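You operate a simulated robot arm through the tools that you are given. There is no shell and no other tool. Be economical: measure what you need, move in short steps, check, and stop when the job is done.

Carry out the task below with a simulated robot arm. There is one attempt and no reset: what you move stays moved.

TASK
Clear the twine ball and tape roll off the garden table into the teal tub.
Fine: seat the lid on its rim. Drop nothing.

It is judged by the outcome, as a careful person would: the job done as asked, and still so three seconds after it is handed in. It fails if anything else is knocked over, pushed out of place, dropped, spilled or broken.

THE ROBOT
A 7-joint arm with a two-finger parallel gripper, fixed in place. Base frame: the origin is at the foot of the arm, x ahead of it, y to its left, z up; the work surface is at about z = 0.72. Lengths are in m, angles in degrees, forces in N, time in s.
With the tool pointing down near the work surface it reaches from about 0.28 to 0.68 m from the base axis. Its first joint turns from -66.0 to 66.0 degrees. Payload 1.57 kg.
Tool frame: the origin (TCP) lies between the finger pads and is the grasp point; the fingertips stand 0.03 m ahead of it; z points along the fingers, y is the line along which they close. The gripper opens to 0.11 m. The fingers are 0.024 m wide and 0.012 m thick; the gripper's body (0.048 by 0.112 m) begins 0.078 m behind the TCP.
Orientation is that of the tool frame in the base frame, as [roll, pitch, yaw] about the fixed x, y, z axes, in that order (R = Rz(yaw) Ry(pitch) Rx(roll)). With the fingers straight down and closing along the base's y, the tool's x points along the base's -x, its y along +y and its z along -z.

THE INTERFACE
- The arm moves only by the tool apply_moves. Its argument "series" is a list of rows, each an object (a shift or turn left out is 0, a gripper value left out holds the last) with "xyz": the shift along the tool's x, y, z in units of 30 mm (1.0 is 30 mm), a list of three; "turn": the turn, a rotation vector about the tool's x, y, z in units of 5 degrees (1.0 is 5 degrees), a list of three; "claw": the opening in per cent of the stroke, from 0 (shut) to 100 (fully open). In form: [{"xyz": [dx, dy, dz], "turn": [wx, wy, wz], "claw": claw}, ...]. A call has 1 to 10 rows; each row shifts and turns the commanded pose from where the row before left it, along the tool's axes as they then stand. A call with a number of a shift or a turn outside -1 to 1 is refused whole. A row lasts 0.2 s, in which the tool goes at most 0.05 m and 8.6 degrees; a call with a longer step from one row to the next is refused whole, and so is a gripper value outside its range. A pose out of reach is approached as far as the arm can. The call stops where the force on the tool passes 70 N (or 10 N more than at its start, if that is more) or the arm is blocked; 0.2 s more then pass. The fingers move at their own pace (about 0.108 m/s each) and stop on an object; they squeeze with about 28 N. The grip force told is the motor's: it shows also when the fingers shut on nothing. Time passes only in rows, and 0.2 s behind the last, so rows that do not move let the fingers close. It gives the time, the measured TCP pose, the force on the tool (base axes), the opening and the grip force at its end, in the units of the frame above (readings bear some noise).
- Cameras (640 x 400 px; columns grow to the right, rows downward): "scene" is fixed at [0.164, -0.3886, 1.4027]; the picture's right is [0.80, -0.60, 0.00], its down [-0.36, -0.48, -0.80] and it looks along [0.48, 0.64, -0.59] (base axes); focal length 358 px, centre (320, 200). "wrist" rides on the gripper at [-0.036, 0, -0.08] in the tool frame; the picture's right is [0.00, -1.00, 0.00], its down [0.97, 0.00, -0.24] and it looks along [0.24, 0.00, 0.97] (tool axes); focal length 218 px, centre (320, 200).
- snapshot(camera): a new picture of that camera. No time passes.
- locate(camera, pixels): for up to 12 pixels [column, row] of the newest picture of that camera ("zoom" is the newest enlarged one), the place [x, y, z] in the base frame of the surface seen there, good to about 0.002 m. No time passes.
- enlarge(camera, box): a new picture of the part [left, top, right, bottom] of that camera's present view, enlarged. No time passes.
- sign_off(): hands the job in; it is judged then, once.

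Work in short steps. Measure before you move; look again where a grasp or a placing could have gone wrong, and mend it. You have 80 turns and 34 pictures in all, the two below and enlarged ones among them. Open the gripper and draw the arm clear of the work before you hand the job in, unless the task says otherwise; then end with one line.

The tools are called after "Emit:" as name(argument=value, ...) on one line, values as JSON. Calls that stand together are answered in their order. apply_moves: Moves the arm, as the interface text tells. Its arguments: {"type":"object","properties":{"series":{"type":"array"}},"required":["series"]} The other tools are called the same way: snapshot (camera) takes a picture; locate (camera, pixels) gives the place of the surface under pixels of a picture; enlarge (camera, box) takes an enlarged picture of a part of a camera's view; sign_off () hands the job in.

At the start:

```text
clock: 0.0
tcp_pos: [0.4853, -0.0425, 1.0795]
orientation: [179.9, 0.0, 180.0]
contact_force: [0.7, 0.2, 0.0]
finger_gap: 0.1099
finger_force: 0.0
```

scene: 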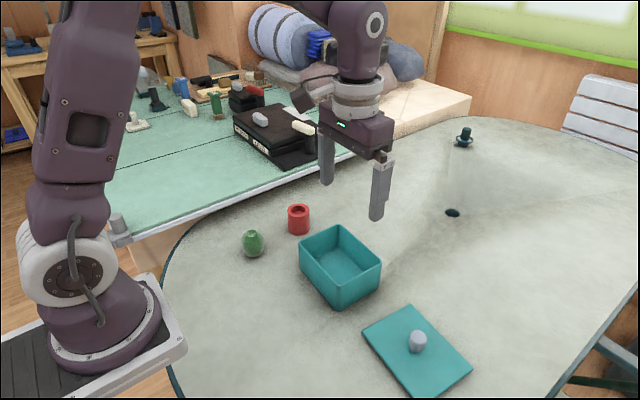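
wrist: 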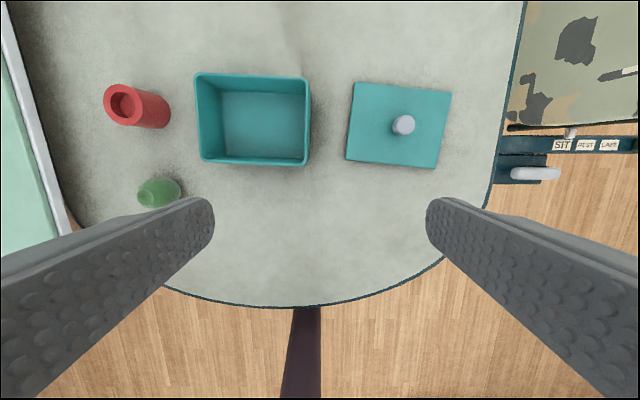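

The pictures show the red roll at about (298,219), the green ball at (252,243), the tub at (340,265) and the lid at (416,350). I'll enlarge that area and locate these points.

Emit:
enlarge(camera="scene", box=[220, 180, 490, 400])

Emit:
locate(camera="wrist", pixels=[[126, 103], [155, 120], [158, 190], [172, 190], [197, 76], [307, 80], [306, 164], [201, 160], [255, 120], [402, 124], [358, 84], [436, 166]])

Emit:
locate(camera="scene", pixels=[[298, 207], [298, 225], [252, 235], [252, 245], [341, 227], [380, 266], [335, 290], [300, 245], [340, 262], [417, 333], [408, 306], [470, 366]])

```text
1.82 times, centred on (355, 290) of scene
```

zoom: 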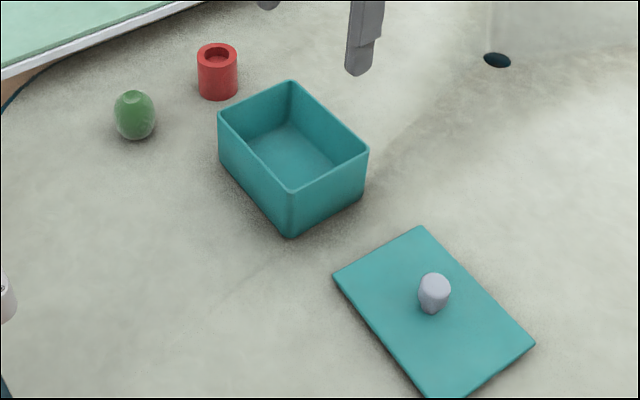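

```text
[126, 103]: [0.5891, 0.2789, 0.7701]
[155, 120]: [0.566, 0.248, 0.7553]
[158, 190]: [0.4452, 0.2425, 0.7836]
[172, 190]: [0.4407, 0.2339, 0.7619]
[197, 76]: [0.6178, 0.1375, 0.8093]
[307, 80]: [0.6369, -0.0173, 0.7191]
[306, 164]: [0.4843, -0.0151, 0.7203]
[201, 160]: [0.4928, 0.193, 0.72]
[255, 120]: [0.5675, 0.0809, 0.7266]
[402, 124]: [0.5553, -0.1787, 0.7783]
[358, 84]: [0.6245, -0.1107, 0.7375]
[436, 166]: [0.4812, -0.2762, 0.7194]
```

```text
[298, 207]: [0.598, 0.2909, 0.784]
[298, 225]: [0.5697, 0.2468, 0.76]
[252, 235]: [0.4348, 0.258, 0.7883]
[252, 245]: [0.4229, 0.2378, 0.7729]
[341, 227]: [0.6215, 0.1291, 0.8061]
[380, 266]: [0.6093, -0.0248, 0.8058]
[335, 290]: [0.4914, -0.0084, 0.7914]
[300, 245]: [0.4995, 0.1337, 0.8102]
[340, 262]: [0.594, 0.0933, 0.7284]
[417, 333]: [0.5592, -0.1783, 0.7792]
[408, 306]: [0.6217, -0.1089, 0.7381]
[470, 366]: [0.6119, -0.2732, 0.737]
```

Tub spans x 0.49–0.62 and y −0.02–0.135, with its rim at 0.81 and floor at 0.727. Twine is near (0.435,0.245) and the roll near (0.587,0.262). I move above the twine for a close look.

Emit:
apply_moves(series=[{"xyz": [0.17, 0.96, 0.43]}, {"xyz": [0.17, 0.96, 0.43]}, {"xyz": [0.17, 0.96, 0.43]}, {"xyz": [0.17, 0.96, 0.43]}, {"xyz": [0.17, 0.96, 0.43]}, {"xyz": [0.17, 0.96, 0.43]}, {"xyz": [0.17, 0.96, 0.43]}, {"xyz": [0.17, 0.96, 0.43]}, {"xyz": [0.17, 0.96, 0.43]}, {"xyz": [0.17, 0.96, 0.43]}])

Emit:
snapshot(camera="wrist")

```text
clock: 2.2
tcp_pos: [0.4345, 0.2488, 0.9513]
orientation: [179.9, -0.1, -179.9]
contact_force: [0.7, 0.2, -0.1]
finger_gap: 0.11
finger_force: 0.1
```

```text
30 pictures are left
```

wrist: 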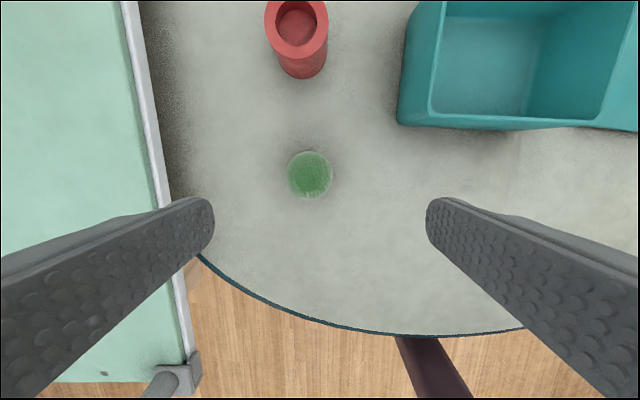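

Twine at (310,175), roll at (297,35). I locate their edges and the tub's near corner.

Emit:
locate(camera="wrist", pixels=[[310, 175], [291, 175], [329, 175], [310, 155], [310, 195], [268, 25], [325, 25], [297, 43], [297, 25], [300, 70], [402, 120], [432, 110]])

Emit:
locate(camera="zoom", pixels=[[217, 47], [217, 65], [200, 55], [235, 55], [134, 97], [117, 118], [153, 115], [291, 82], [219, 114], [368, 150], [291, 191], [285, 140]])

```text
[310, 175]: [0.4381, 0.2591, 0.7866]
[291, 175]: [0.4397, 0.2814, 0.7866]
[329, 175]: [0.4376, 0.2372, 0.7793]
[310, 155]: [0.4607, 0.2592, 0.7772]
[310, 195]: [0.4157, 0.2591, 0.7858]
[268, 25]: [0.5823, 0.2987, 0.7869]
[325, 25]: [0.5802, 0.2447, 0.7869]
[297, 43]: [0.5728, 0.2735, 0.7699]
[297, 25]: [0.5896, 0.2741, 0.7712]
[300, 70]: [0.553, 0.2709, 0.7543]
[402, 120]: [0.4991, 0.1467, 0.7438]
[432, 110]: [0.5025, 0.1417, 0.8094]
```

```text
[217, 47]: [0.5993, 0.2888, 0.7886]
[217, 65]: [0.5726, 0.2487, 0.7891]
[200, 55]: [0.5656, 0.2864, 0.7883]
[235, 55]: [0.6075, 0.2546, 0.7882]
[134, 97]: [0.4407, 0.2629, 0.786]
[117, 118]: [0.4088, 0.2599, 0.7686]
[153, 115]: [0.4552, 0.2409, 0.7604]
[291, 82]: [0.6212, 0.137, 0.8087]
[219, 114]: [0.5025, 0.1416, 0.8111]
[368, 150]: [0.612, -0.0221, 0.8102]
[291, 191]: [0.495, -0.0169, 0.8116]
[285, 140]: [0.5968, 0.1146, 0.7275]
```

Twine centre is (0.437,0.258), radius about 0.025, top 0.787. I'll turn the gripper about 90° so the fingers close along the tub's short side (tub yaw ≈ −2.6°), which leaves room to release both items side by side.

Emit:
apply_moves(series=[{"turn": [0, 0, 1]}, {"turn": [0, 0, 1]}, {"turn": [0, 0, 1]}, {"turn": [0, 0, 1]}, {"turn": [0, 0, 1]}, {"turn": [0, 0, 1]}, {"turn": [0, 0, 1]}, {"turn": [0, 0, 1]}, {"turn": [0, 0, 1]}])

Emit:
apply_moves(series=[{"turn": [0, 0, 1]}, {"turn": [0, 0, 1]}, {"turn": [0, 0, 1]}, {"turn": [0, 0, 1]}, {"turn": [0, 0, 1]}, {"turn": [0, 0, 1]}, {"turn": [0, 0, 1]}, {"turn": [0, 0, 1]}, {"turn": [0, 0, 1]}, {"turn": [0, 0, 0.5]}])

```text
clock: 4.2
tcp_pos: [0.4345, 0.2465, 0.9515]
orientation: [-180.0, 0.0, 134.9]
contact_force: [0.3, -0.7, 0.1]
finger_gap: 0.1099
finger_force: 0.2
```

```text
clock: 6.4
tcp_pos: [0.4338, 0.2463, 0.9506]
orientation: [180.0, 0.0, 87.3]
contact_force: [0.2, 0.0, 0.4]
finger_gap: 0.1099
finger_force: 0.0
```

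Turn worked (yaw 87.3). I centre over the twine and descend to z ≈ 0.757.

Emit:
apply_moves(series=[{"xyz": [0.395, 0.09, 0]}, {"xyz": [0, 0, 0.9]}, {"xyz": [0, 0, 0.9]}, {"xyz": [0, 0, 0.9]}, {"xyz": [0, 0, 0.9]}, {"xyz": [0, 0, 0.9]}, {"xyz": [0, 0, 0.9]}, {"xyz": [0, 0, 0.6]}, {"xyz": [0, 0, 0.45]}, {}])

Emit:
snapshot(camera="wrist")

```text
clock: 8.6
tcp_pos: [0.4375, 0.2574, 0.7566]
orientation: [-180.0, -0.1, 87.5]
contact_force: [0.8, 0.2, -0.3]
finger_gap: 0.1099
finger_force: 0.0
```

```text
29 pictures are left
```

wrist: 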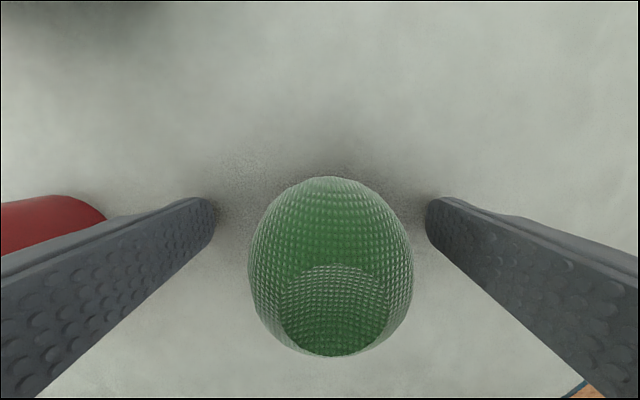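

The twine sits about 3 mm to the right of centre at (331,265). I correct by that and close.

Emit:
apply_moves(series=[{"xyz": [0, -0.11, 0]}, {"claw": 0}, {"claw": 0}, {"claw": 0}, {"claw": 0}])

Emit:
apply_moves(series=[{"xyz": [0, 0, -0.5]}, {"xyz": [0, 0, -0.8]}, {"xyz": [0, 0, -1]}, {"xyz": [0, 0, -1]}, {"xyz": [0, 0, -1]}, {}])

Emit:
snapshot(camera="wrist")

```text
clock: 9.8
tcp_pos: [0.4348, 0.2559, 0.7566]
orientation: [180.0, -0.1, 87.6]
contact_force: [-0.1, -0.8, 0.9]
finger_gap: 0.0569
finger_force: 27.7
```

```text
clock: 11.2
tcp_pos: [0.434, 0.2577, 0.888]
orientation: [180.0, 0.0, 87.5]
contact_force: [-0.1, 0.3, -0.4]
finger_gap: 0.0561
finger_force: 27.9
```

```text
28 pictures are left
```

wrist: 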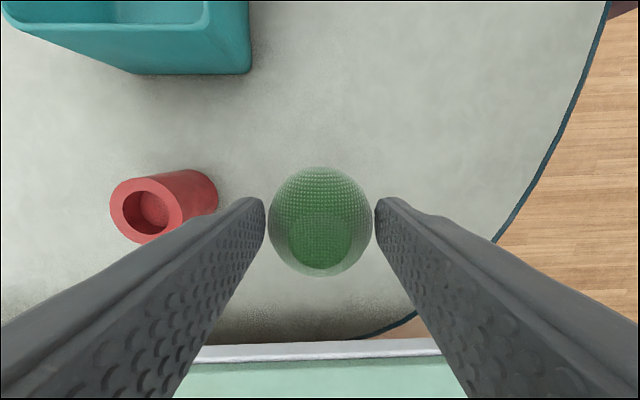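

Twine is held (gap 0.056). I carry it at this height over the tub's far-y half, around (0.56,0.10).

Emit:
apply_moves(series=[{"xyz": [-0.72, 0.63, 0]}, {"xyz": [-0.72, 0.63, 0]}, {"xyz": [-0.72, 0.63, 0]}, {"xyz": [-0.72, 0.63, 0]}, {"xyz": [-0.72, 0.63, 0]}, {"xyz": [-0.72, 0.63, 0]}, {"xyz": [-0.75, 0.63, 0]}, {}])

Emit:
snapshot(camera="wrist")

Emit:
snapshot(camera="scene")

```text
clock: 13.0
tcp_pos: [0.5613, 0.1004, 0.8859]
orientation: [-180.0, 0.1, 87.6]
contact_force: [0.0, -0.8, -0.9]
finger_gap: 0.0562
finger_force: 28.2
```

```text
27 pictures are left
```

wrist: 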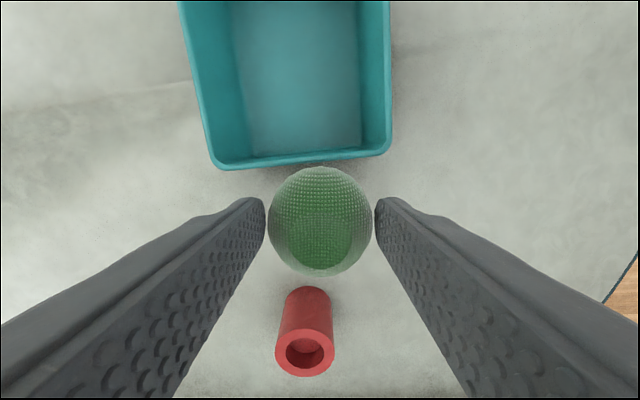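

```text
26 pictures are left
```

scene: 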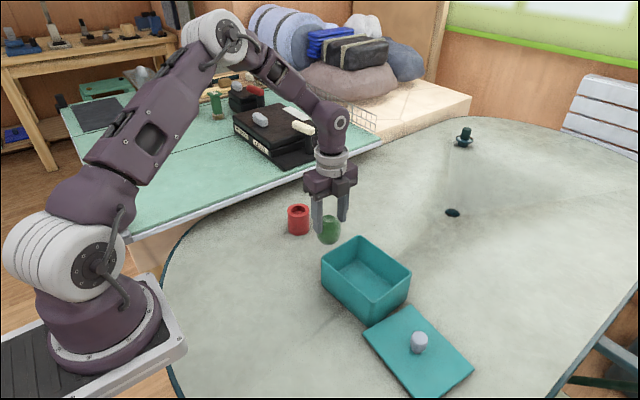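

The tub is no longer where I measured it: its centre went from scene pixel (340,265) to (366,277). I haven't felt any contact, so I re-measure before doing anything else.

Emit:
locate(camera="scene", pixels=[[361, 239], [410, 268], [364, 304], [322, 257], [366, 275], [408, 306], [470, 366], [363, 333], [419, 340], [298, 208], [325, 240], [372, 303]])

Emit:
enlarge(camera="scene", box=[220, 180, 490, 400])

```text
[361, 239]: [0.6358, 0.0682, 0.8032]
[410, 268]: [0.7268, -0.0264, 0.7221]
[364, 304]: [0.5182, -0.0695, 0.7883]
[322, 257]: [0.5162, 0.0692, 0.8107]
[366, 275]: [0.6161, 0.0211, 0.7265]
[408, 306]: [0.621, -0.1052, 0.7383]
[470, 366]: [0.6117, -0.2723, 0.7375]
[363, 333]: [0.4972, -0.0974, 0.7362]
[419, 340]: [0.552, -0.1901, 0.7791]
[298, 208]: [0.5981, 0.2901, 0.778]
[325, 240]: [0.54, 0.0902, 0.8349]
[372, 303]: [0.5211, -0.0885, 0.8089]
```

```text
1.82 times, centred on (355, 290) of scene
```

zoom: 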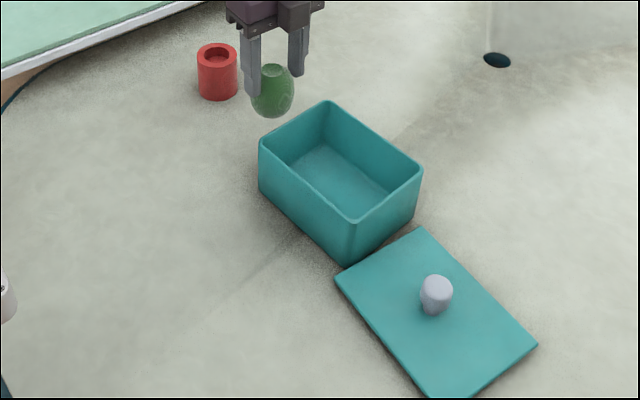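

The tub now sits beside the lid, moved roughly 7 cm in −y and 2 cm in +x. I fetch its rim corners, and let a moment pass to see whether it is still moving.

Emit:
locate(camera="zoom", pixels=[[328, 102], [260, 140], [422, 170], [353, 221], [325, 160], [418, 229], [336, 279], [536, 345], [385, 258], [436, 280]])

Emit:
apply_moves(series=[{}, {}, {}, {}, {}])

Emit:
enlarge(camera="scene", box=[220, 180, 490, 400])

```text
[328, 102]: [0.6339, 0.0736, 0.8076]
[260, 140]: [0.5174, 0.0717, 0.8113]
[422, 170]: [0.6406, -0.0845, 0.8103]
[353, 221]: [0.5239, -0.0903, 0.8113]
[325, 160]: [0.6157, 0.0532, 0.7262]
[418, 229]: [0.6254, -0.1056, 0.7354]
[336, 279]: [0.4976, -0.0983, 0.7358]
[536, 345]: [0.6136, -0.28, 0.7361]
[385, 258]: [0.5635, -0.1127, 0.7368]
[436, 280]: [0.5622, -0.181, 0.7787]
```

```text
clock: 14.2
tcp_pos: [0.5626, 0.1017, 0.8868]
orientation: [-180.0, 0.0, 87.5]
contact_force: [0.2, 0.7, -0.2]
finger_gap: 0.0564
finger_force: 28.3
```

```text
1.82 times, centred on (355, 290) of scene
```

zoom: 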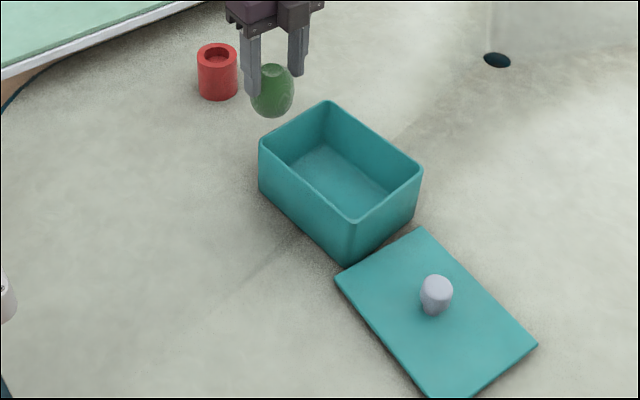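

The tub is at rest now: centre (0.579,−0.007), yaw ≈ +2.2°. I align to that yaw and move over its +y half at (0.5775,0.031).

Emit:
apply_moves(series=[{"turn": [0, 0, -0.94]}, {"xyz": [-0.8, 0.14, 0]}, {"xyz": [-0.8, 0.14, 0]}, {"xyz": [-0.78, 0.13, 0]}, {}])

Emit:
snapshot(camera="wrist")

Emit:
enlarge(camera="scene", box=[220, 180, 490, 400])

```text
clock: 15.4
tcp_pos: [0.5786, 0.0314, 0.8857]
orientation: [180.0, 0.1, 92.2]
contact_force: [0.9, 0.4, -0.6]
finger_gap: 0.0563
finger_force: 28.4
```

```text
23 pictures are left
```

wrist: 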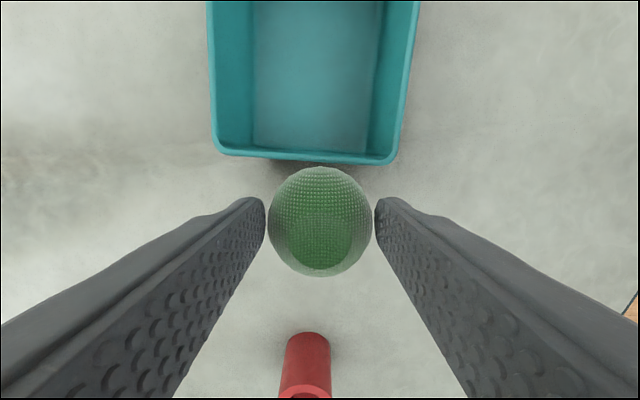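

```text
1.82 times, centred on (355, 290) of scene
```

zoom: 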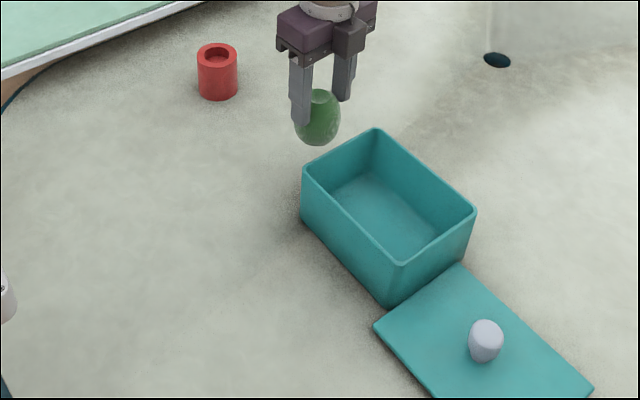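

The tub and lid have moved again, by the same amount as the gripper, so I'm the one pushing them. The ball's apparent width (104 px) puts its centre about 0.038 m below the TCP. It slid down in the grip while I lifted, and its bottom is catching the rim. I raise it gently before anything else.

Emit:
apply_moves(series=[{"xyz": [0, 0, -0.2]}, {"xyz": [0, 0, -0.35]}, {"xyz": [0, 0, -0.4]}, {"xyz": [0, 0, -0.4]}, {"xyz": [0, 0, -0.35]}, {"xyz": [0, 0, -0.2]}, {}])

Emit:
snapshot(camera="wrist")

Emit:
enlarge(camera="scene", box=[280, 180, 550, 400])

```text
clock: 17.0
tcp_pos: [0.576, 0.0281, 0.9448]
orientation: [180.0, 0.0, 92.3]
contact_force: [0.3, -1.4, 0.1]
finger_gap: 0.0561
finger_force: 28.2
```

```text
21 pictures are left
```

wrist: 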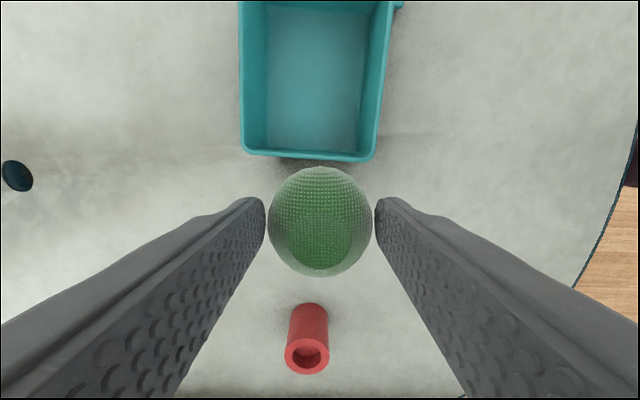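

```text
1.82 times, centred on (415, 290) of scene
```

zoom: 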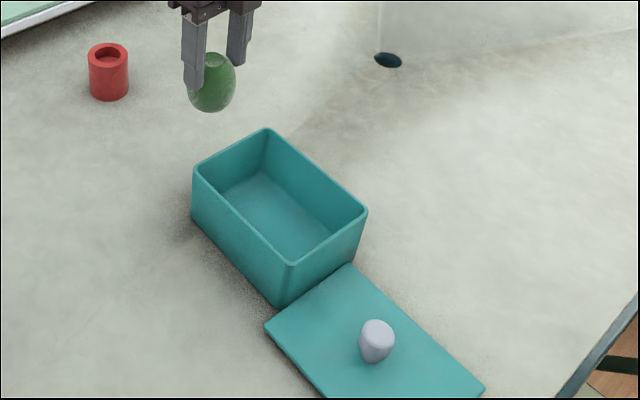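

The twine kept its place in the fingers and now hangs clear. I measure the tub, the lid and the ball's lower surface.

Emit:
locate(camera="zoom", pixels=[[266, 129], [195, 168], [366, 210], [290, 264], [265, 200], [352, 266], [266, 326], [484, 388], [377, 328], [212, 105], [215, 80], [108, 46]])

Emit:
locate(camera="wrist", pixels=[[320, 170], [320, 230], [320, 270], [271, 220], [369, 220], [250, 152], [370, 157]])

```text
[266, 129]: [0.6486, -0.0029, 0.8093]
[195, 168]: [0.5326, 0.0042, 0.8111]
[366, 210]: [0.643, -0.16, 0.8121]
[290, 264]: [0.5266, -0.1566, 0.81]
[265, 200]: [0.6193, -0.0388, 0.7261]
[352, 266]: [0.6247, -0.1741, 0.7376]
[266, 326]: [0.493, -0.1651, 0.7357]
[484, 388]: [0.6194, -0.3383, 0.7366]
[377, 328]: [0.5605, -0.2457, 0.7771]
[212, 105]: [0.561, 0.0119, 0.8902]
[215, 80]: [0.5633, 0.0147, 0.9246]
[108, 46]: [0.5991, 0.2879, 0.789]
```

```text
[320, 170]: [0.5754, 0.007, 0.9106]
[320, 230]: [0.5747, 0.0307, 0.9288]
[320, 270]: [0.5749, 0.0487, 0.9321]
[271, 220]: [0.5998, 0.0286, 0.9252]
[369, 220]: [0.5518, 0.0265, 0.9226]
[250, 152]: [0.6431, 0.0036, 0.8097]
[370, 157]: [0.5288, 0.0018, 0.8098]
```

This confirms it: the ball's top is 13 mm below the TCP and its bottom about 80 mm below. The tub is now centred at (0.588,−0.079), yaw ≈ −2°. I move over its +y half with about 5 cm clearance, then check.

Emit:
apply_moves(series=[{"turn": [0, 0, 0.9]}, {"xyz": [-0.4, 0.1, 0]}, {"xyz": [-0.6, 0.15, 0]}, {"xyz": [-0.6, 0.15, 0]}, {"xyz": [-0.5, 0.12, 0]}, {"xyz": [-0.25, 0, 0]}, {}])

Emit:
enlarge(camera="scene", box=[280, 180, 550, 400])

Emit:
snapshot(camera="wrist")

```text
clock: 18.6
tcp_pos: [0.5862, -0.0423, 0.9448]
orientation: [180.0, 0.1, 87.7]
contact_force: [-0.2, 0.1, 0.1]
finger_gap: 0.0562
finger_force: 27.6
```

```text
1.82 times, centred on (415, 290) of scene
```

zoom: 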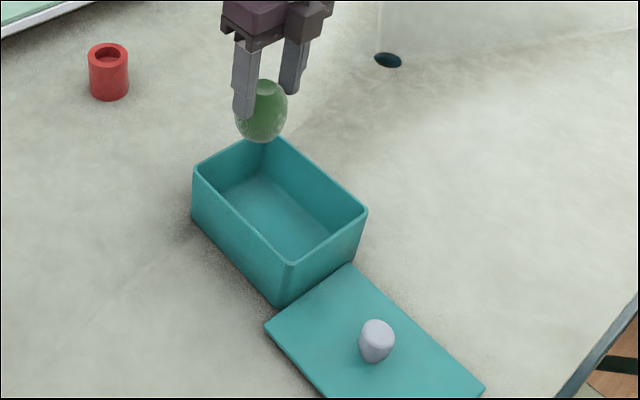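

```text
18 pictures are left
```

wrist: 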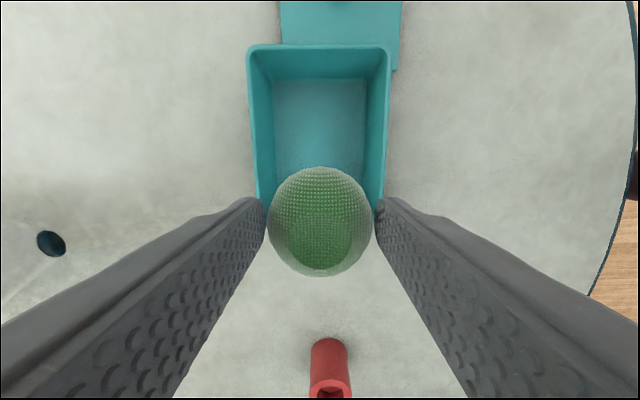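

The tub stayed still this time and the ball is over its +y half. I lower to about z 0.815.

Emit:
apply_moves(series=[{"xyz": [0, 0.08, 0.4]}, {"xyz": [0, 0, 0.6]}, {"xyz": [0, 0, 0.6]}, {"xyz": [0, 0, 0.6]}, {"xyz": [0, 0, 0.6]}, {"xyz": [0, 0, 0.6]}, {"xyz": [0, 0, 0.5]}, {"xyz": [0, 0, 0.4]}, {}])

Emit:
enlarge(camera="scene", box=[280, 180, 550, 400])

```text
clock: 20.6
tcp_pos: [0.5898, -0.0419, 0.8152]
orientation: [180.0, 0.0, 87.6]
contact_force: [-0.2, -0.3, -1.0]
finger_gap: 0.0561
finger_force: 28.5
```

```text
1.82 times, centred on (415, 290) of scene
```

zoom: 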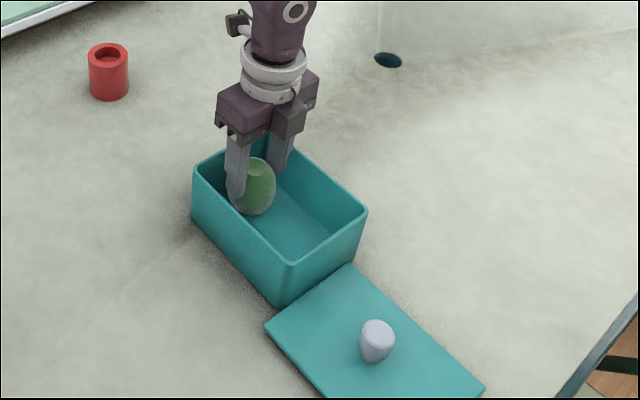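

Ball is inside the tub with its bottom a few mm above the floor. I lower in small steps and watch the force.

Emit:
apply_moves(series=[{"xyz": [0, 0, 0.07]}, {"xyz": [0, 0, 0.07]}, {}])

Emit:
apply_moves(series=[{"xyz": [0, 0, 0.07]}, {}])

```text
clock: 21.4
tcp_pos: [0.5911, -0.0423, 0.8114]
orientation: [180.0, 0.1, 87.7]
contact_force: [0.0, -1.0, -0.1]
finger_gap: 0.0563
finger_force: 28.4
```

```text
clock: 22.0
tcp_pos: [0.5909, -0.0419, 0.8088]
orientation: [180.0, 0.0, 87.6]
contact_force: [-0.3, -0.4, -1.1]
finger_gap: 0.0565
finger_force: 28.5
```

Emit:
apply_moves(series=[{"xyz": [0, 0, 0.07]}, {}])

Emit:
apply_moves(series=[{"xyz": [0, 0, 0.07]}, {}])

Emit:
enlarge(camera="scene", box=[330, 220, 430, 320])

```text
clock: 22.6
tcp_pos: [0.5898, -0.0428, 0.806]
orientation: [179.9, -0.1, 87.7]
contact_force: [-0.2, -1.0, -1.4]
finger_gap: 0.0561
finger_force: 28.2
```

```text
clock: 23.2
tcp_pos: [0.5887, -0.0425, 0.8057]
orientation: [179.9, 0.0, 87.6]
contact_force: [-5.0, -0.4, 20.1]
finger_gap: 0.0561
finger_force: 27.8
```

```text
4.00 times, centred on (380, 270) of scene
```

zoom: 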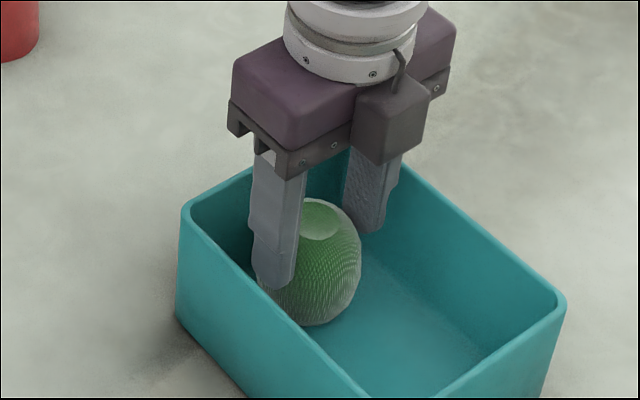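

Floor contact, 20 N at z 0.8057. I open only to 68 % so the fingers stay off the walls, then rise.

Emit:
apply_moves(series=[{"xyz": [0, 0, -0.03], "claw": 66}, {"claw": 66}, {"claw": 66}])

Emit:
apply_moves(series=[{"xyz": [0, 0, -0.4]}, {"xyz": [0, 0, -0.8]}, {"xyz": [0, 0, -0.9]}, {"xyz": [0, 0, -0.9]}, {"xyz": [0, 0, -0.9]}, {}])

Emit:
snapshot(camera="wrist")

```text
clock: 24.0
tcp_pos: [0.5896, -0.0427, 0.8047]
orientation: [180.0, 0.1, 87.7]
contact_force: [-0.3, 0.1, -0.3]
finger_gap: 0.0725
finger_force: 0.1
```

```text
clock: 25.4
tcp_pos: [0.5883, -0.0419, 0.9249]
orientation: [180.0, -0.1, 87.7]
contact_force: [0.9, 0.0, -0.7]
finger_gap: 0.0726
finger_force: 0.1
```

```text
15 pictures are left
```

wrist: 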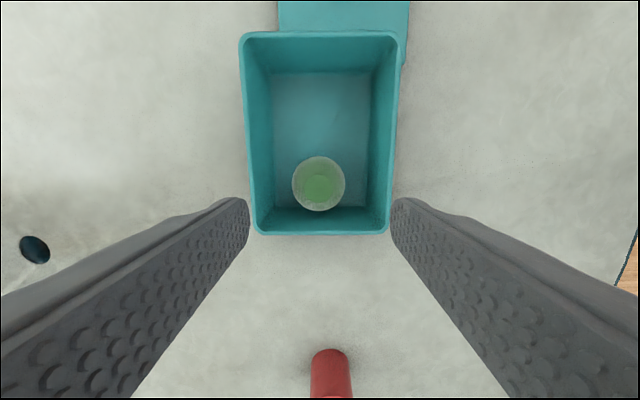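

The twine is in the tub at (318,184). Since I shoved the tub about 14 cm, I'll put it back by pinching its near wall and sliding it. I measure the rim first.

Emit:
locate(camera="wrist", pixels=[[242, 36], [395, 34], [387, 231], [254, 232], [397, 120], [391, 120], [384, 120], [318, 184], [320, 228], [320, 36], [247, 120], [404, 60]])

```text
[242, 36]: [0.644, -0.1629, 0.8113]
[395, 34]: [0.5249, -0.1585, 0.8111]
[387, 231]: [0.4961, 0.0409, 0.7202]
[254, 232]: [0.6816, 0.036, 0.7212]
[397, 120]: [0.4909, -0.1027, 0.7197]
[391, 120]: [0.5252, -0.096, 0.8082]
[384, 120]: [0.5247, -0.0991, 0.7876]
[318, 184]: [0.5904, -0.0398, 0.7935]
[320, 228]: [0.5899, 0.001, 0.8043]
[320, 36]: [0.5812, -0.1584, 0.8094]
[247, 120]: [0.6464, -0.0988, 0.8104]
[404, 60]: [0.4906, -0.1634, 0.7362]
```

Ball top is at 0.7935, below the rim (0.811), which suits the lid. I position over the near (−x) wall at (0.529,−0.092) with the gap at about 0.05 and descend to rim level.

Emit:
apply_moves(series=[{"xyz": [-0.87, -0.95, 0], "claw": 45}, {"xyz": [-0.87, -0.95, 0]}, {}, {"xyz": [0, 0, 0.8]}, {"xyz": [0, 0, 0.8]}, {}])

Emit:
snapshot(camera="wrist")

```text
clock: 26.8
tcp_pos: [0.5303, -0.0932, 0.8743]
orientation: [180.0, 0.0, 87.6]
contact_force: [0.2, 0.0, 0.0]
finger_gap: 0.0493
finger_force: 0.1
```

```text
14 pictures are left
```

wrist: 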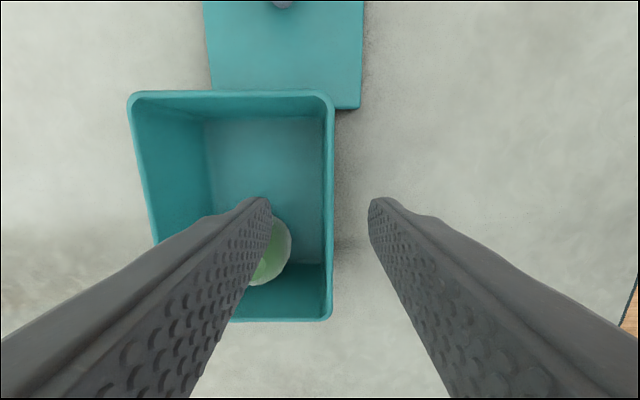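

The wall is at column ~329, about 5 mm outward, and the finger clears the ball by over 1 cm in y. I shift slightly, descend to 0.81 and close gently on the wall.

Emit:
apply_moves(series=[{"xyz": [-0.15, -0.15, 0]}, {"xyz": [0, 0, 0.7]}, {"xyz": [0, 0, 0.7]}, {"xyz": [0, 0, 0.7]}, {}])

Emit:
apply_moves(series=[{"claw": 0}, {"claw": 0}, {"claw": 0}])

Emit:
enlarge(camera="scene", box=[280, 180, 550, 400])

```text
clock: 28.0
tcp_pos: [0.5274, -0.0978, 0.8122]
orientation: [-180.0, 0.0, 87.7]
contact_force: [0.2, -0.5, 0.2]
finger_gap: 0.0495
finger_force: 0.0
```

```text
clock: 28.8
tcp_pos: [0.527, -0.0959, 0.8132]
orientation: [-180.0, 0.0, 87.8]
contact_force: [0.5, -0.1, 0.2]
finger_gap: 0.0045
finger_force: 25.5
```

```text
1.82 times, centred on (415, 290) of scene
```

zoom: 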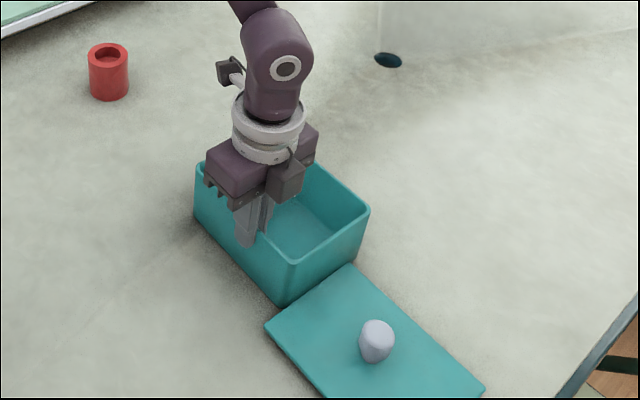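

Wall pinched (gap 4.5 mm). I slide the tub back slowly by (−0.03, +0.139).

Emit:
apply_moves(series=[{"xyz": [0.2, -0.05, 0]}, {"xyz": [0.4, -0.1, 0]}, {"xyz": [0.55, -0.15, 0]}, {"xyz": [0.6, -0.16, 0]}, {"xyz": [0.6, -0.16, 0]}, {"xyz": [0.6, -0.16, 0]}, {"xyz": [0.6, -0.16, 0]}, {"xyz": [0.55, -0.13, 0]}, {"xyz": [0.35, -0.09, 0]}, {"xyz": [0.14, -0.03, 0]}])

Emit:
apply_moves(series=[{"claw": 45}, {"claw": 45}, {"claw": 45}])

Emit:
apply_moves(series=[{"xyz": [0, 0, -0.7]}, {"xyz": [0, 0, -0.9]}, {"xyz": [0, 0, -0.9]}, {"xyz": [0, 0, -0.9]}, {"xyz": [0, 0, -0.6]}, {}])

Emit:
enlarge(camera="scene", box=[240, 180, 510, 400])

```text
clock: 31.0
tcp_pos: [0.4967, 0.0425, 0.8121]
orientation: [179.9, 0.0, 87.6]
contact_force: [0.7, -6.3, 15.5]
finger_gap: 0.0048
finger_force: 24.8
```

```text
clock: 31.8
tcp_pos: [0.4963, 0.0437, 0.8107]
orientation: [180.0, -0.1, 87.8]
contact_force: [0.2, -0.3, 1.2]
finger_gap: 0.0497
finger_force: 0.1
```

```text
clock: 33.2
tcp_pos: [0.498, 0.0425, 0.9318]
orientation: [180.0, 0.0, 87.8]
contact_force: [0.5, -0.6, 0.6]
finger_gap: 0.0497
finger_force: 0.1
```

```text
1.82 times, centred on (375, 290) of scene
```

zoom: 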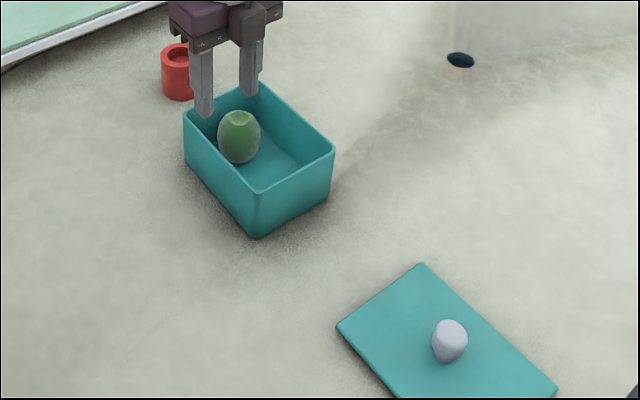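

The tub is back with the twine inside. I measure its rim again and move above the roll (0.586,0.270) with the gripper open.

Emit:
locate(camera="zoom", pixels=[[260, 84], [185, 114], [333, 151], [258, 191], [285, 140], [240, 115], [421, 264], [338, 326], [556, 390], [449, 330]])

Emit:
apply_moves(series=[{"xyz": [0.85, 0.29, 0], "claw": 100}, {"xyz": [0.85, 0.29, 0]}, {"xyz": [0.85, 0.29, 0]}, {"xyz": [0.85, 0.29, 0]}, {"xyz": [0.85, 0.29, 0]}, {"xyz": [0.85, 0.29, 0]}, {"xyz": [0.85, 0.29, 0]}, {"xyz": [0.85, 0.3, 0]}, {"xyz": [0.85, 0.3, 0]}, {}])

Emit:
snapshot(camera="wrist")

```text
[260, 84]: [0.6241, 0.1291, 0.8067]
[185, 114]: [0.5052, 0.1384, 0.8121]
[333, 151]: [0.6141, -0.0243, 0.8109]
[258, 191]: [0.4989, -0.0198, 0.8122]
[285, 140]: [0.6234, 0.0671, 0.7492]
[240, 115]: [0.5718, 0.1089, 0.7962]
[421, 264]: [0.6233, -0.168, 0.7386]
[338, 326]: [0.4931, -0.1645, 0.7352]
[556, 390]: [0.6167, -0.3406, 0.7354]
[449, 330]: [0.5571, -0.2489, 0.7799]
```

```text
clock: 35.4
tcp_pos: [0.5838, 0.2684, 0.9313]
orientation: [-180.0, 0.0, 87.7]
contact_force: [-0.2, 0.0, -0.5]
finger_gap: 0.1102
finger_force: 0.0
```

```text
11 pictures are left
```

wrist: 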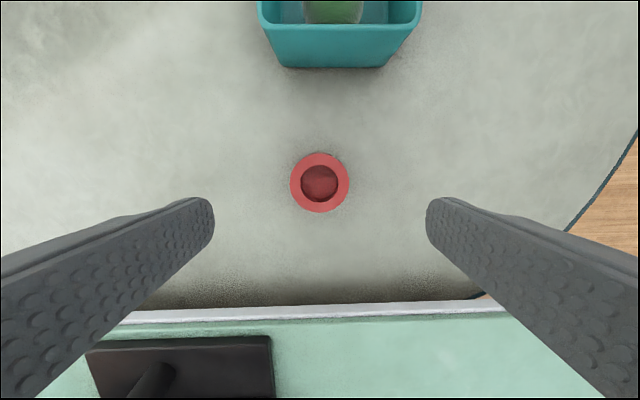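

Roll is centred at (320,183) under the TCP. Tub centre is (0.561,0.056), yaw ≈ −3°, within a few mm of the original. I descend to z 0.755 and close.

Emit:
apply_moves(series=[{"xyz": [0, 0, 0.8]}, {"xyz": [0, 0, 0.9]}, {"xyz": [0, 0, 0.9]}, {"xyz": [0, 0, 0.9]}, {"xyz": [0, 0, 0.9]}, {"xyz": [0, 0, 0.8]}, {"xyz": [0, 0, 0.65]}, {}])

Emit:
apply_moves(series=[{"claw": 0}, {"claw": 0}, {"claw": 0}, {"claw": 0}])

Emit:
apply_moves(series=[{"xyz": [0, 0, -0.2]}, {"xyz": [0, 0, -0.3]}, {"xyz": [0, 0, -0.4]}, {"xyz": [0, 0, -0.5]}, {"xyz": [0, 0, -0.6]}, {"xyz": [0, 0, -0.7]}, {"xyz": [0, 0, -0.8]}, {"xyz": [0, 0, -0.8]}, {"xyz": [0, 0, -0.8]}, {"xyz": [0, 0, -0.7]}])

Emit:
snapshot(camera="wrist")

```text
clock: 37.2
tcp_pos: [0.5834, 0.2671, 0.7535]
orientation: [179.9, 0.0, 87.6]
contact_force: [0.2, -0.4, -0.6]
finger_gap: 0.1102
finger_force: 0.0
```

```text
clock: 38.2
tcp_pos: [0.584, 0.2676, 0.7557]
orientation: [179.9, 0.1, 87.7]
contact_force: [-0.6, 0.1, -0.4]
finger_gap: 0.0583
finger_force: 27.9
```

```text
clock: 40.4
tcp_pos: [0.5847, 0.2679, 0.9284]
orientation: [-180.0, 0.1, 87.9]
contact_force: [0.2, -0.1, -1.4]
finger_gap: 0.0584
finger_force: 28.3
```

```text
10 pictures are left
```

wrist: 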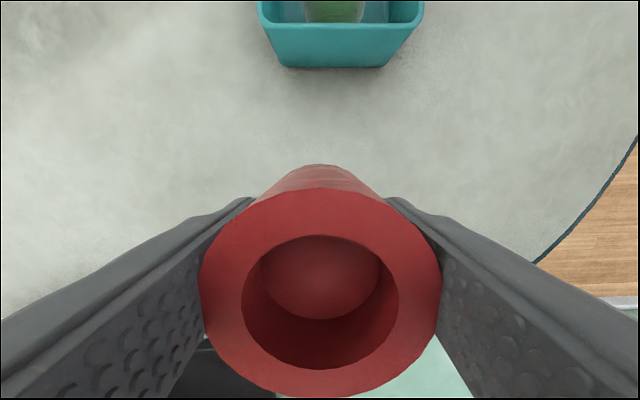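

Roll is well held, with no slip (its top is ~0.03 above the TCP, its bottom ~0.886). I carry it at this height to above the tub's −y half at (0.559,0.018).

Emit:
apply_moves(series=[{"xyz": [-0.6, -0.06, 0]}, {"xyz": [-0.9, -0.06, 0]}, {"xyz": [-0.9, -0.06, 0]}, {"xyz": [-0.9, -0.06, 0]}, {"xyz": [-0.9, -0.06, 0]}, {"xyz": [-0.9, -0.06, 0]}, {"xyz": [-0.9, -0.05, 0]}, {"xyz": [-0.9, -0.05, 0]}, {"xyz": [-0.9, -0.05, 0]}, {"xyz": [-0.56, -0.05, 0]}])

Emit:
enlarge(camera="scene", box=[240, 180, 510, 400])

Emit:
snapshot(camera="wrist")

```text
clock: 42.6
tcp_pos: [0.5586, 0.0194, 0.9301]
orientation: [180.0, 0.0, 87.8]
contact_force: [-0.5, -0.5, -1.6]
finger_gap: 0.0586
finger_force: 28.1
```

```text
1.82 times, centred on (375, 290) of scene
```

zoom: 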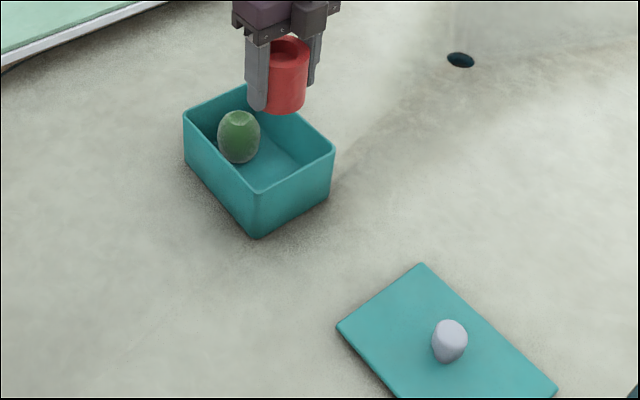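

```text
8 pictures are left
```

wrist: 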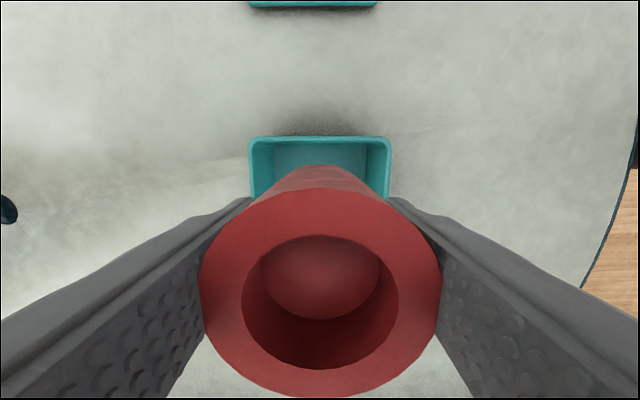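

Over the tub, which hasn't moved. Before lowering I check where the ball sits and where the −y inner wall is.

Emit:
locate(camera="zoom", pixels=[[238, 117], [238, 113], [238, 135], [255, 130], [258, 138], [262, 187], [330, 153]])

Emit:
locate(camera="wrist", pixels=[[320, 138], [320, 144], [320, 152], [251, 160], [388, 160]])

```text
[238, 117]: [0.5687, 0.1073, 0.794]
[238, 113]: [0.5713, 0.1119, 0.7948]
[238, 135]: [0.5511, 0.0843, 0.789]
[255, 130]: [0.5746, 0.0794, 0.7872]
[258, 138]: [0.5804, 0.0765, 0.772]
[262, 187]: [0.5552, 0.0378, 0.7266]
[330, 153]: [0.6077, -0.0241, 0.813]
```

```text
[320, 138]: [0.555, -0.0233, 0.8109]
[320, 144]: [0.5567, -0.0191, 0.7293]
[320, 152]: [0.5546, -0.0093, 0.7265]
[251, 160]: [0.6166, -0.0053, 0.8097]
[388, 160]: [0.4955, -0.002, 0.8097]
```

Free space for the roll spans y −0.018 to 0.074, so I shift 6 mm toward +y and lower, stopping ~8 mm short of the floor.

Emit:
apply_moves(series=[{"xyz": [0.2, -0.06, 0]}, {"xyz": [0, 0, 0.7]}, {"xyz": [0, 0, 0.8]}, {"xyz": [0, 0, 0.8]}, {"xyz": [0, 0, 0.8]}, {"xyz": [0, 0, 0.8]}, {"xyz": [0, 0, 0.8]}, {"xyz": [0, 0, 0.6]}, {}])

Emit:
apply_moves(series=[{"xyz": [0, 0, 0.08]}, {"xyz": [0, 0, 0.08]}, {}])

Emit:
apply_moves(series=[{"xyz": [0, 0, 0.07]}, {}])

```text
clock: 44.6
tcp_pos: [0.5566, 0.0263, 0.7699]
orientation: [180.0, 0.0, 87.7]
contact_force: [0.2, 0.1, -1.1]
finger_gap: 0.0584
finger_force: 28.4
```

```text
clock: 45.4
tcp_pos: [0.555, 0.0246, 0.7657]
orientation: [179.9, 0.0, 87.7]
contact_force: [-0.7, 0.7, -0.9]
finger_gap: 0.0585
finger_force: 28.0
```

```text
clock: 46.0
tcp_pos: [0.5557, 0.0247, 0.7633]
orientation: [-180.0, 0.0, 87.7]
contact_force: [0.2, 0.7, -0.3]
finger_gap: 0.0583
finger_force: 28.3
```

Emit:
apply_moves(series=[{"xyz": [0, 0, 0.06]}, {}])

```text
clock: 46.6
tcp_pos: [0.5543, 0.025, 0.7616]
orientation: [180.0, 0.0, 87.7]
contact_force: [-0.4, 0.2, -0.3]
finger_gap: 0.0584
finger_force: 28.4
```

Still no contact; one more small step, then open only slightly (60 %).

Emit:
apply_moves(series=[{"xyz": [0, 0, 0.05]}, {}])

Emit:
apply_moves(series=[{"claw": 59}, {"claw": 59}, {"claw": 59}])

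Emit:
apply_moves(series=[{"xyz": [0, 0, -0.3]}, {"xyz": [0, 0, -0.6]}, {"xyz": [0, 0, -0.8]}, {"xyz": [0, 0, -0.9]}, {"xyz": [0, 0, -0.9]}, {"xyz": [0, 0, -0.9]}, {"xyz": [0, 0, -0.9]}, {"xyz": [0, 0, -0.9]}, {}])

Emit:
snapshot(camera="wrist")

```text
clock: 47.2
tcp_pos: [0.5558, 0.0256, 0.7602]
orientation: [-180.0, 0.0, 87.6]
contact_force: [-0.7, -0.2, 5.4]
finger_gap: 0.0585
finger_force: 27.9
```

```text
clock: 48.0
tcp_pos: [0.5559, 0.0247, 0.7605]
orientation: [179.9, 0.0, 87.7]
contact_force: [-0.1, -0.4, -0.7]
finger_gap: 0.0649
finger_force: 0.0
```

```text
clock: 50.0
tcp_pos: [0.5575, 0.0271, 0.9516]
orientation: [-180.0, -0.2, 87.6]
contact_force: [0.3, 1.0, -1.4]
finger_gap: 0.0649
finger_force: 0.1
```

```text
7 pictures are left
```

wrist: 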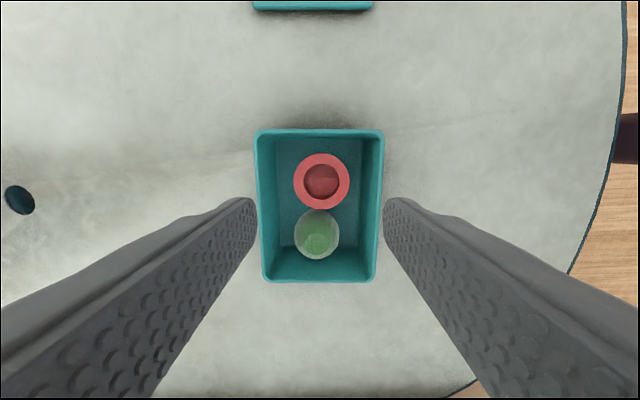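

Both items are inside: roll at (321,181), twine at (317,235). I take the rim coordinates from this top view, then go look at the lid.

Emit:
locate(camera="wrist", pixels=[[320, 130], [320, 280], [258, 150], [268, 265], [382, 150], [374, 265], [290, 131], [350, 131], [290, 280], [350, 280], [321, 165], [317, 235]])

Emit:
apply_moves(series=[{"xyz": [-0.93, 0, 0]}, {"xyz": [-0.93, 0, 0]}, {"xyz": [-0.93, 0, 0]}, {"xyz": [-0.93, 0, 0]}, {"xyz": [-0.93, 0, 0]}, {"xyz": [-0.93, 0, 0]}, {"xyz": [-0.93, 0, 0]}, {"xyz": [-0.93, 0, 0]}, {"xyz": [-0.93, 0.15, 0]}, {"xyz": [-0.8, 0.15, 0]}])

Emit:
snapshot(camera="wrist")

```text
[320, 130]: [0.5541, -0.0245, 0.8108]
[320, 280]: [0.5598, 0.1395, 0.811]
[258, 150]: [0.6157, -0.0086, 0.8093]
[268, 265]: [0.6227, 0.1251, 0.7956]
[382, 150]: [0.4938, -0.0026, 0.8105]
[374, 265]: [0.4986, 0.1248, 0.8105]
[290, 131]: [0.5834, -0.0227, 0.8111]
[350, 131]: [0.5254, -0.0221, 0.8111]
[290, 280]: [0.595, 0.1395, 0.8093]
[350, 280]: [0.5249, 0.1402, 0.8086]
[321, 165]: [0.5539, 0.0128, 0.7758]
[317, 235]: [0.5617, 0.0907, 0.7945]
```

```text
clock: 52.2
tcp_pos: [0.5535, -0.2505, 0.9492]
orientation: [180.0, 0.0, 87.6]
contact_force: [0.7, 0.7, 0.0]
finger_gap: 0.0649
finger_force: 0.2
```

```text
6 pictures are left
```

wrist: 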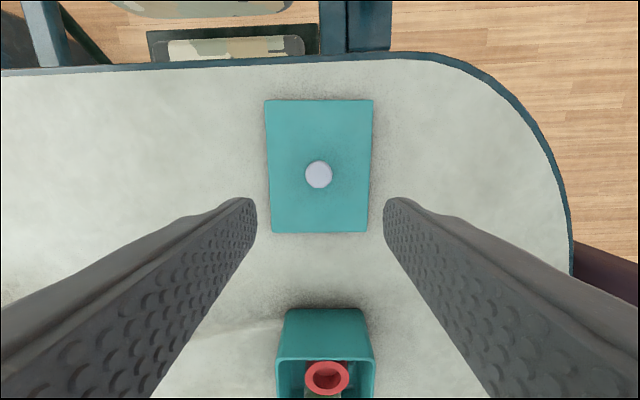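

Tub rim centre ≈ (0.5577,0.0575), yaw ≈ −2.5°. Now I locate the lid's edges and the knob at (318,174).

Emit:
locate(camera="wrist", pixels=[[267, 102], [371, 101], [368, 230], [273, 231], [318, 174], [307, 174], [330, 174], [318, 163], [318, 184], [318, 102], [320, 231], [371, 165]])

Emit:
locate(camera="wrist", pixels=[[268, 130], [269, 165], [271, 205], [372, 130], [370, 165], [368, 205], [290, 102], [350, 102], [290, 231], [350, 231]])

```text
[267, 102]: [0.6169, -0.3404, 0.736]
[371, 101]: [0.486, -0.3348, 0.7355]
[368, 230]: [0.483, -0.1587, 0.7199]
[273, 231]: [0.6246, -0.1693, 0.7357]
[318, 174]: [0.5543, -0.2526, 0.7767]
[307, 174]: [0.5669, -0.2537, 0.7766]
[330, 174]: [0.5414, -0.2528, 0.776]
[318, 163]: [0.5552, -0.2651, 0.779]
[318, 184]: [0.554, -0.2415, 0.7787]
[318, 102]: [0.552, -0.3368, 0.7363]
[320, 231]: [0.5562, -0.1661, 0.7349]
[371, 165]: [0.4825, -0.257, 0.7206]
```

```text
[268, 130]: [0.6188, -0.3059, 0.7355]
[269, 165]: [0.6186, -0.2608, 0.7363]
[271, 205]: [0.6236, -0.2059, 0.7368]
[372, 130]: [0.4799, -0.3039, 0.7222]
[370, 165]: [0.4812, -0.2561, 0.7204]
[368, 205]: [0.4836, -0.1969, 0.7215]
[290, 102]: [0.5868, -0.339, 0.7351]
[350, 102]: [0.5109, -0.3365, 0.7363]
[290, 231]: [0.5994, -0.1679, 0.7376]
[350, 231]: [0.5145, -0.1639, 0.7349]
```

Knob centre (0.5545,−0.253), which is the lid's centre; lid yaw −2.5° matches the tub and the tool. I descend to z 0.770 and grip the knob.

Emit:
apply_moves(series=[{"xyz": [-0.08, 0.03, 0]}, {"xyz": [0, 0, 0.8]}, {"xyz": [0, 0, 0.9]}, {"xyz": [0, 0, 0.9]}, {"xyz": [0, 0, 0.9]}, {"xyz": [0, 0, 0.9]}, {"xyz": [0, 0, 0.9]}, {"xyz": [0, 0, 0.65]}, {}])

Emit:
apply_moves(series=[{"claw": 0}, {"claw": 0}, {"claw": 0}, {}])

Emit:
apply_moves(series=[{"xyz": [0, 0, -0.15]}, {"xyz": [0, 0, -0.25]}, {"xyz": [0, 0, -0.35]}, {"xyz": [0, 0, -0.5]}, {"xyz": [0, 0, -0.6]}, {"xyz": [0, 0, -0.7]}, {"xyz": [0, 0, -0.8]}, {"xyz": [0, 0, -0.8]}, {"xyz": [0, 0, -0.8]}, {"xyz": [0, 0, -0.5]}])

Emit:
snapshot(camera="wrist")

```text
clock: 54.2
tcp_pos: [0.5562, -0.2539, 0.7685]
orientation: [-180.0, 0.0, 87.6]
contact_force: [-1.0, -0.3, 0.3]
finger_gap: 0.0648
finger_force: 0.0
```

```text
clock: 55.2
tcp_pos: [0.5552, -0.2526, 0.7688]
orientation: [180.0, 0.0, 87.6]
contact_force: [1.3, -0.1, 0.4]
finger_gap: 0.0313
finger_force: 27.5
```

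```text
clock: 57.4
tcp_pos: [0.5544, -0.2518, 0.9328]
orientation: [-179.9, 0.0, 87.8]
contact_force: [-0.6, -0.9, -1.1]
finger_gap: 0.0311
finger_force: 27.8
```

```text
5 pictures are left
```

wrist: 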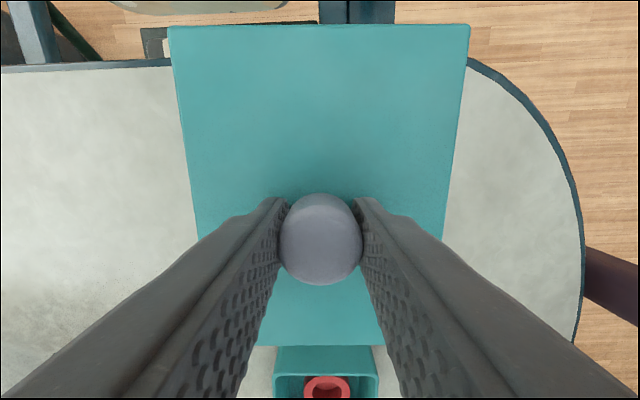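

Lid lifted. I measure how it hangs in the grip: edges, tilt and height.

Emit:
locate(camera="wrist", pixels=[[172, 29], [467, 28], [320, 28], [200, 225], [445, 225], [262, 343], [380, 342], [320, 343], [320, 235], [187, 130], [457, 130], [320, 120]])

```text
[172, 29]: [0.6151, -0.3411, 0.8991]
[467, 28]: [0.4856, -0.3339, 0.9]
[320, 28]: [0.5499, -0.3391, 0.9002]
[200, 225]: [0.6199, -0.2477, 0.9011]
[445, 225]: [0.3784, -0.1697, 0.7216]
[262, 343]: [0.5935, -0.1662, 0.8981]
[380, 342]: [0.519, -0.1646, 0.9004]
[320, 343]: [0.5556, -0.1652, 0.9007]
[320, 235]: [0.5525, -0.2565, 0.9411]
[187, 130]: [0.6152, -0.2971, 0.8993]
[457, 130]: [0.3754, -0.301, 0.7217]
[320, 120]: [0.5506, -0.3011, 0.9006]
```

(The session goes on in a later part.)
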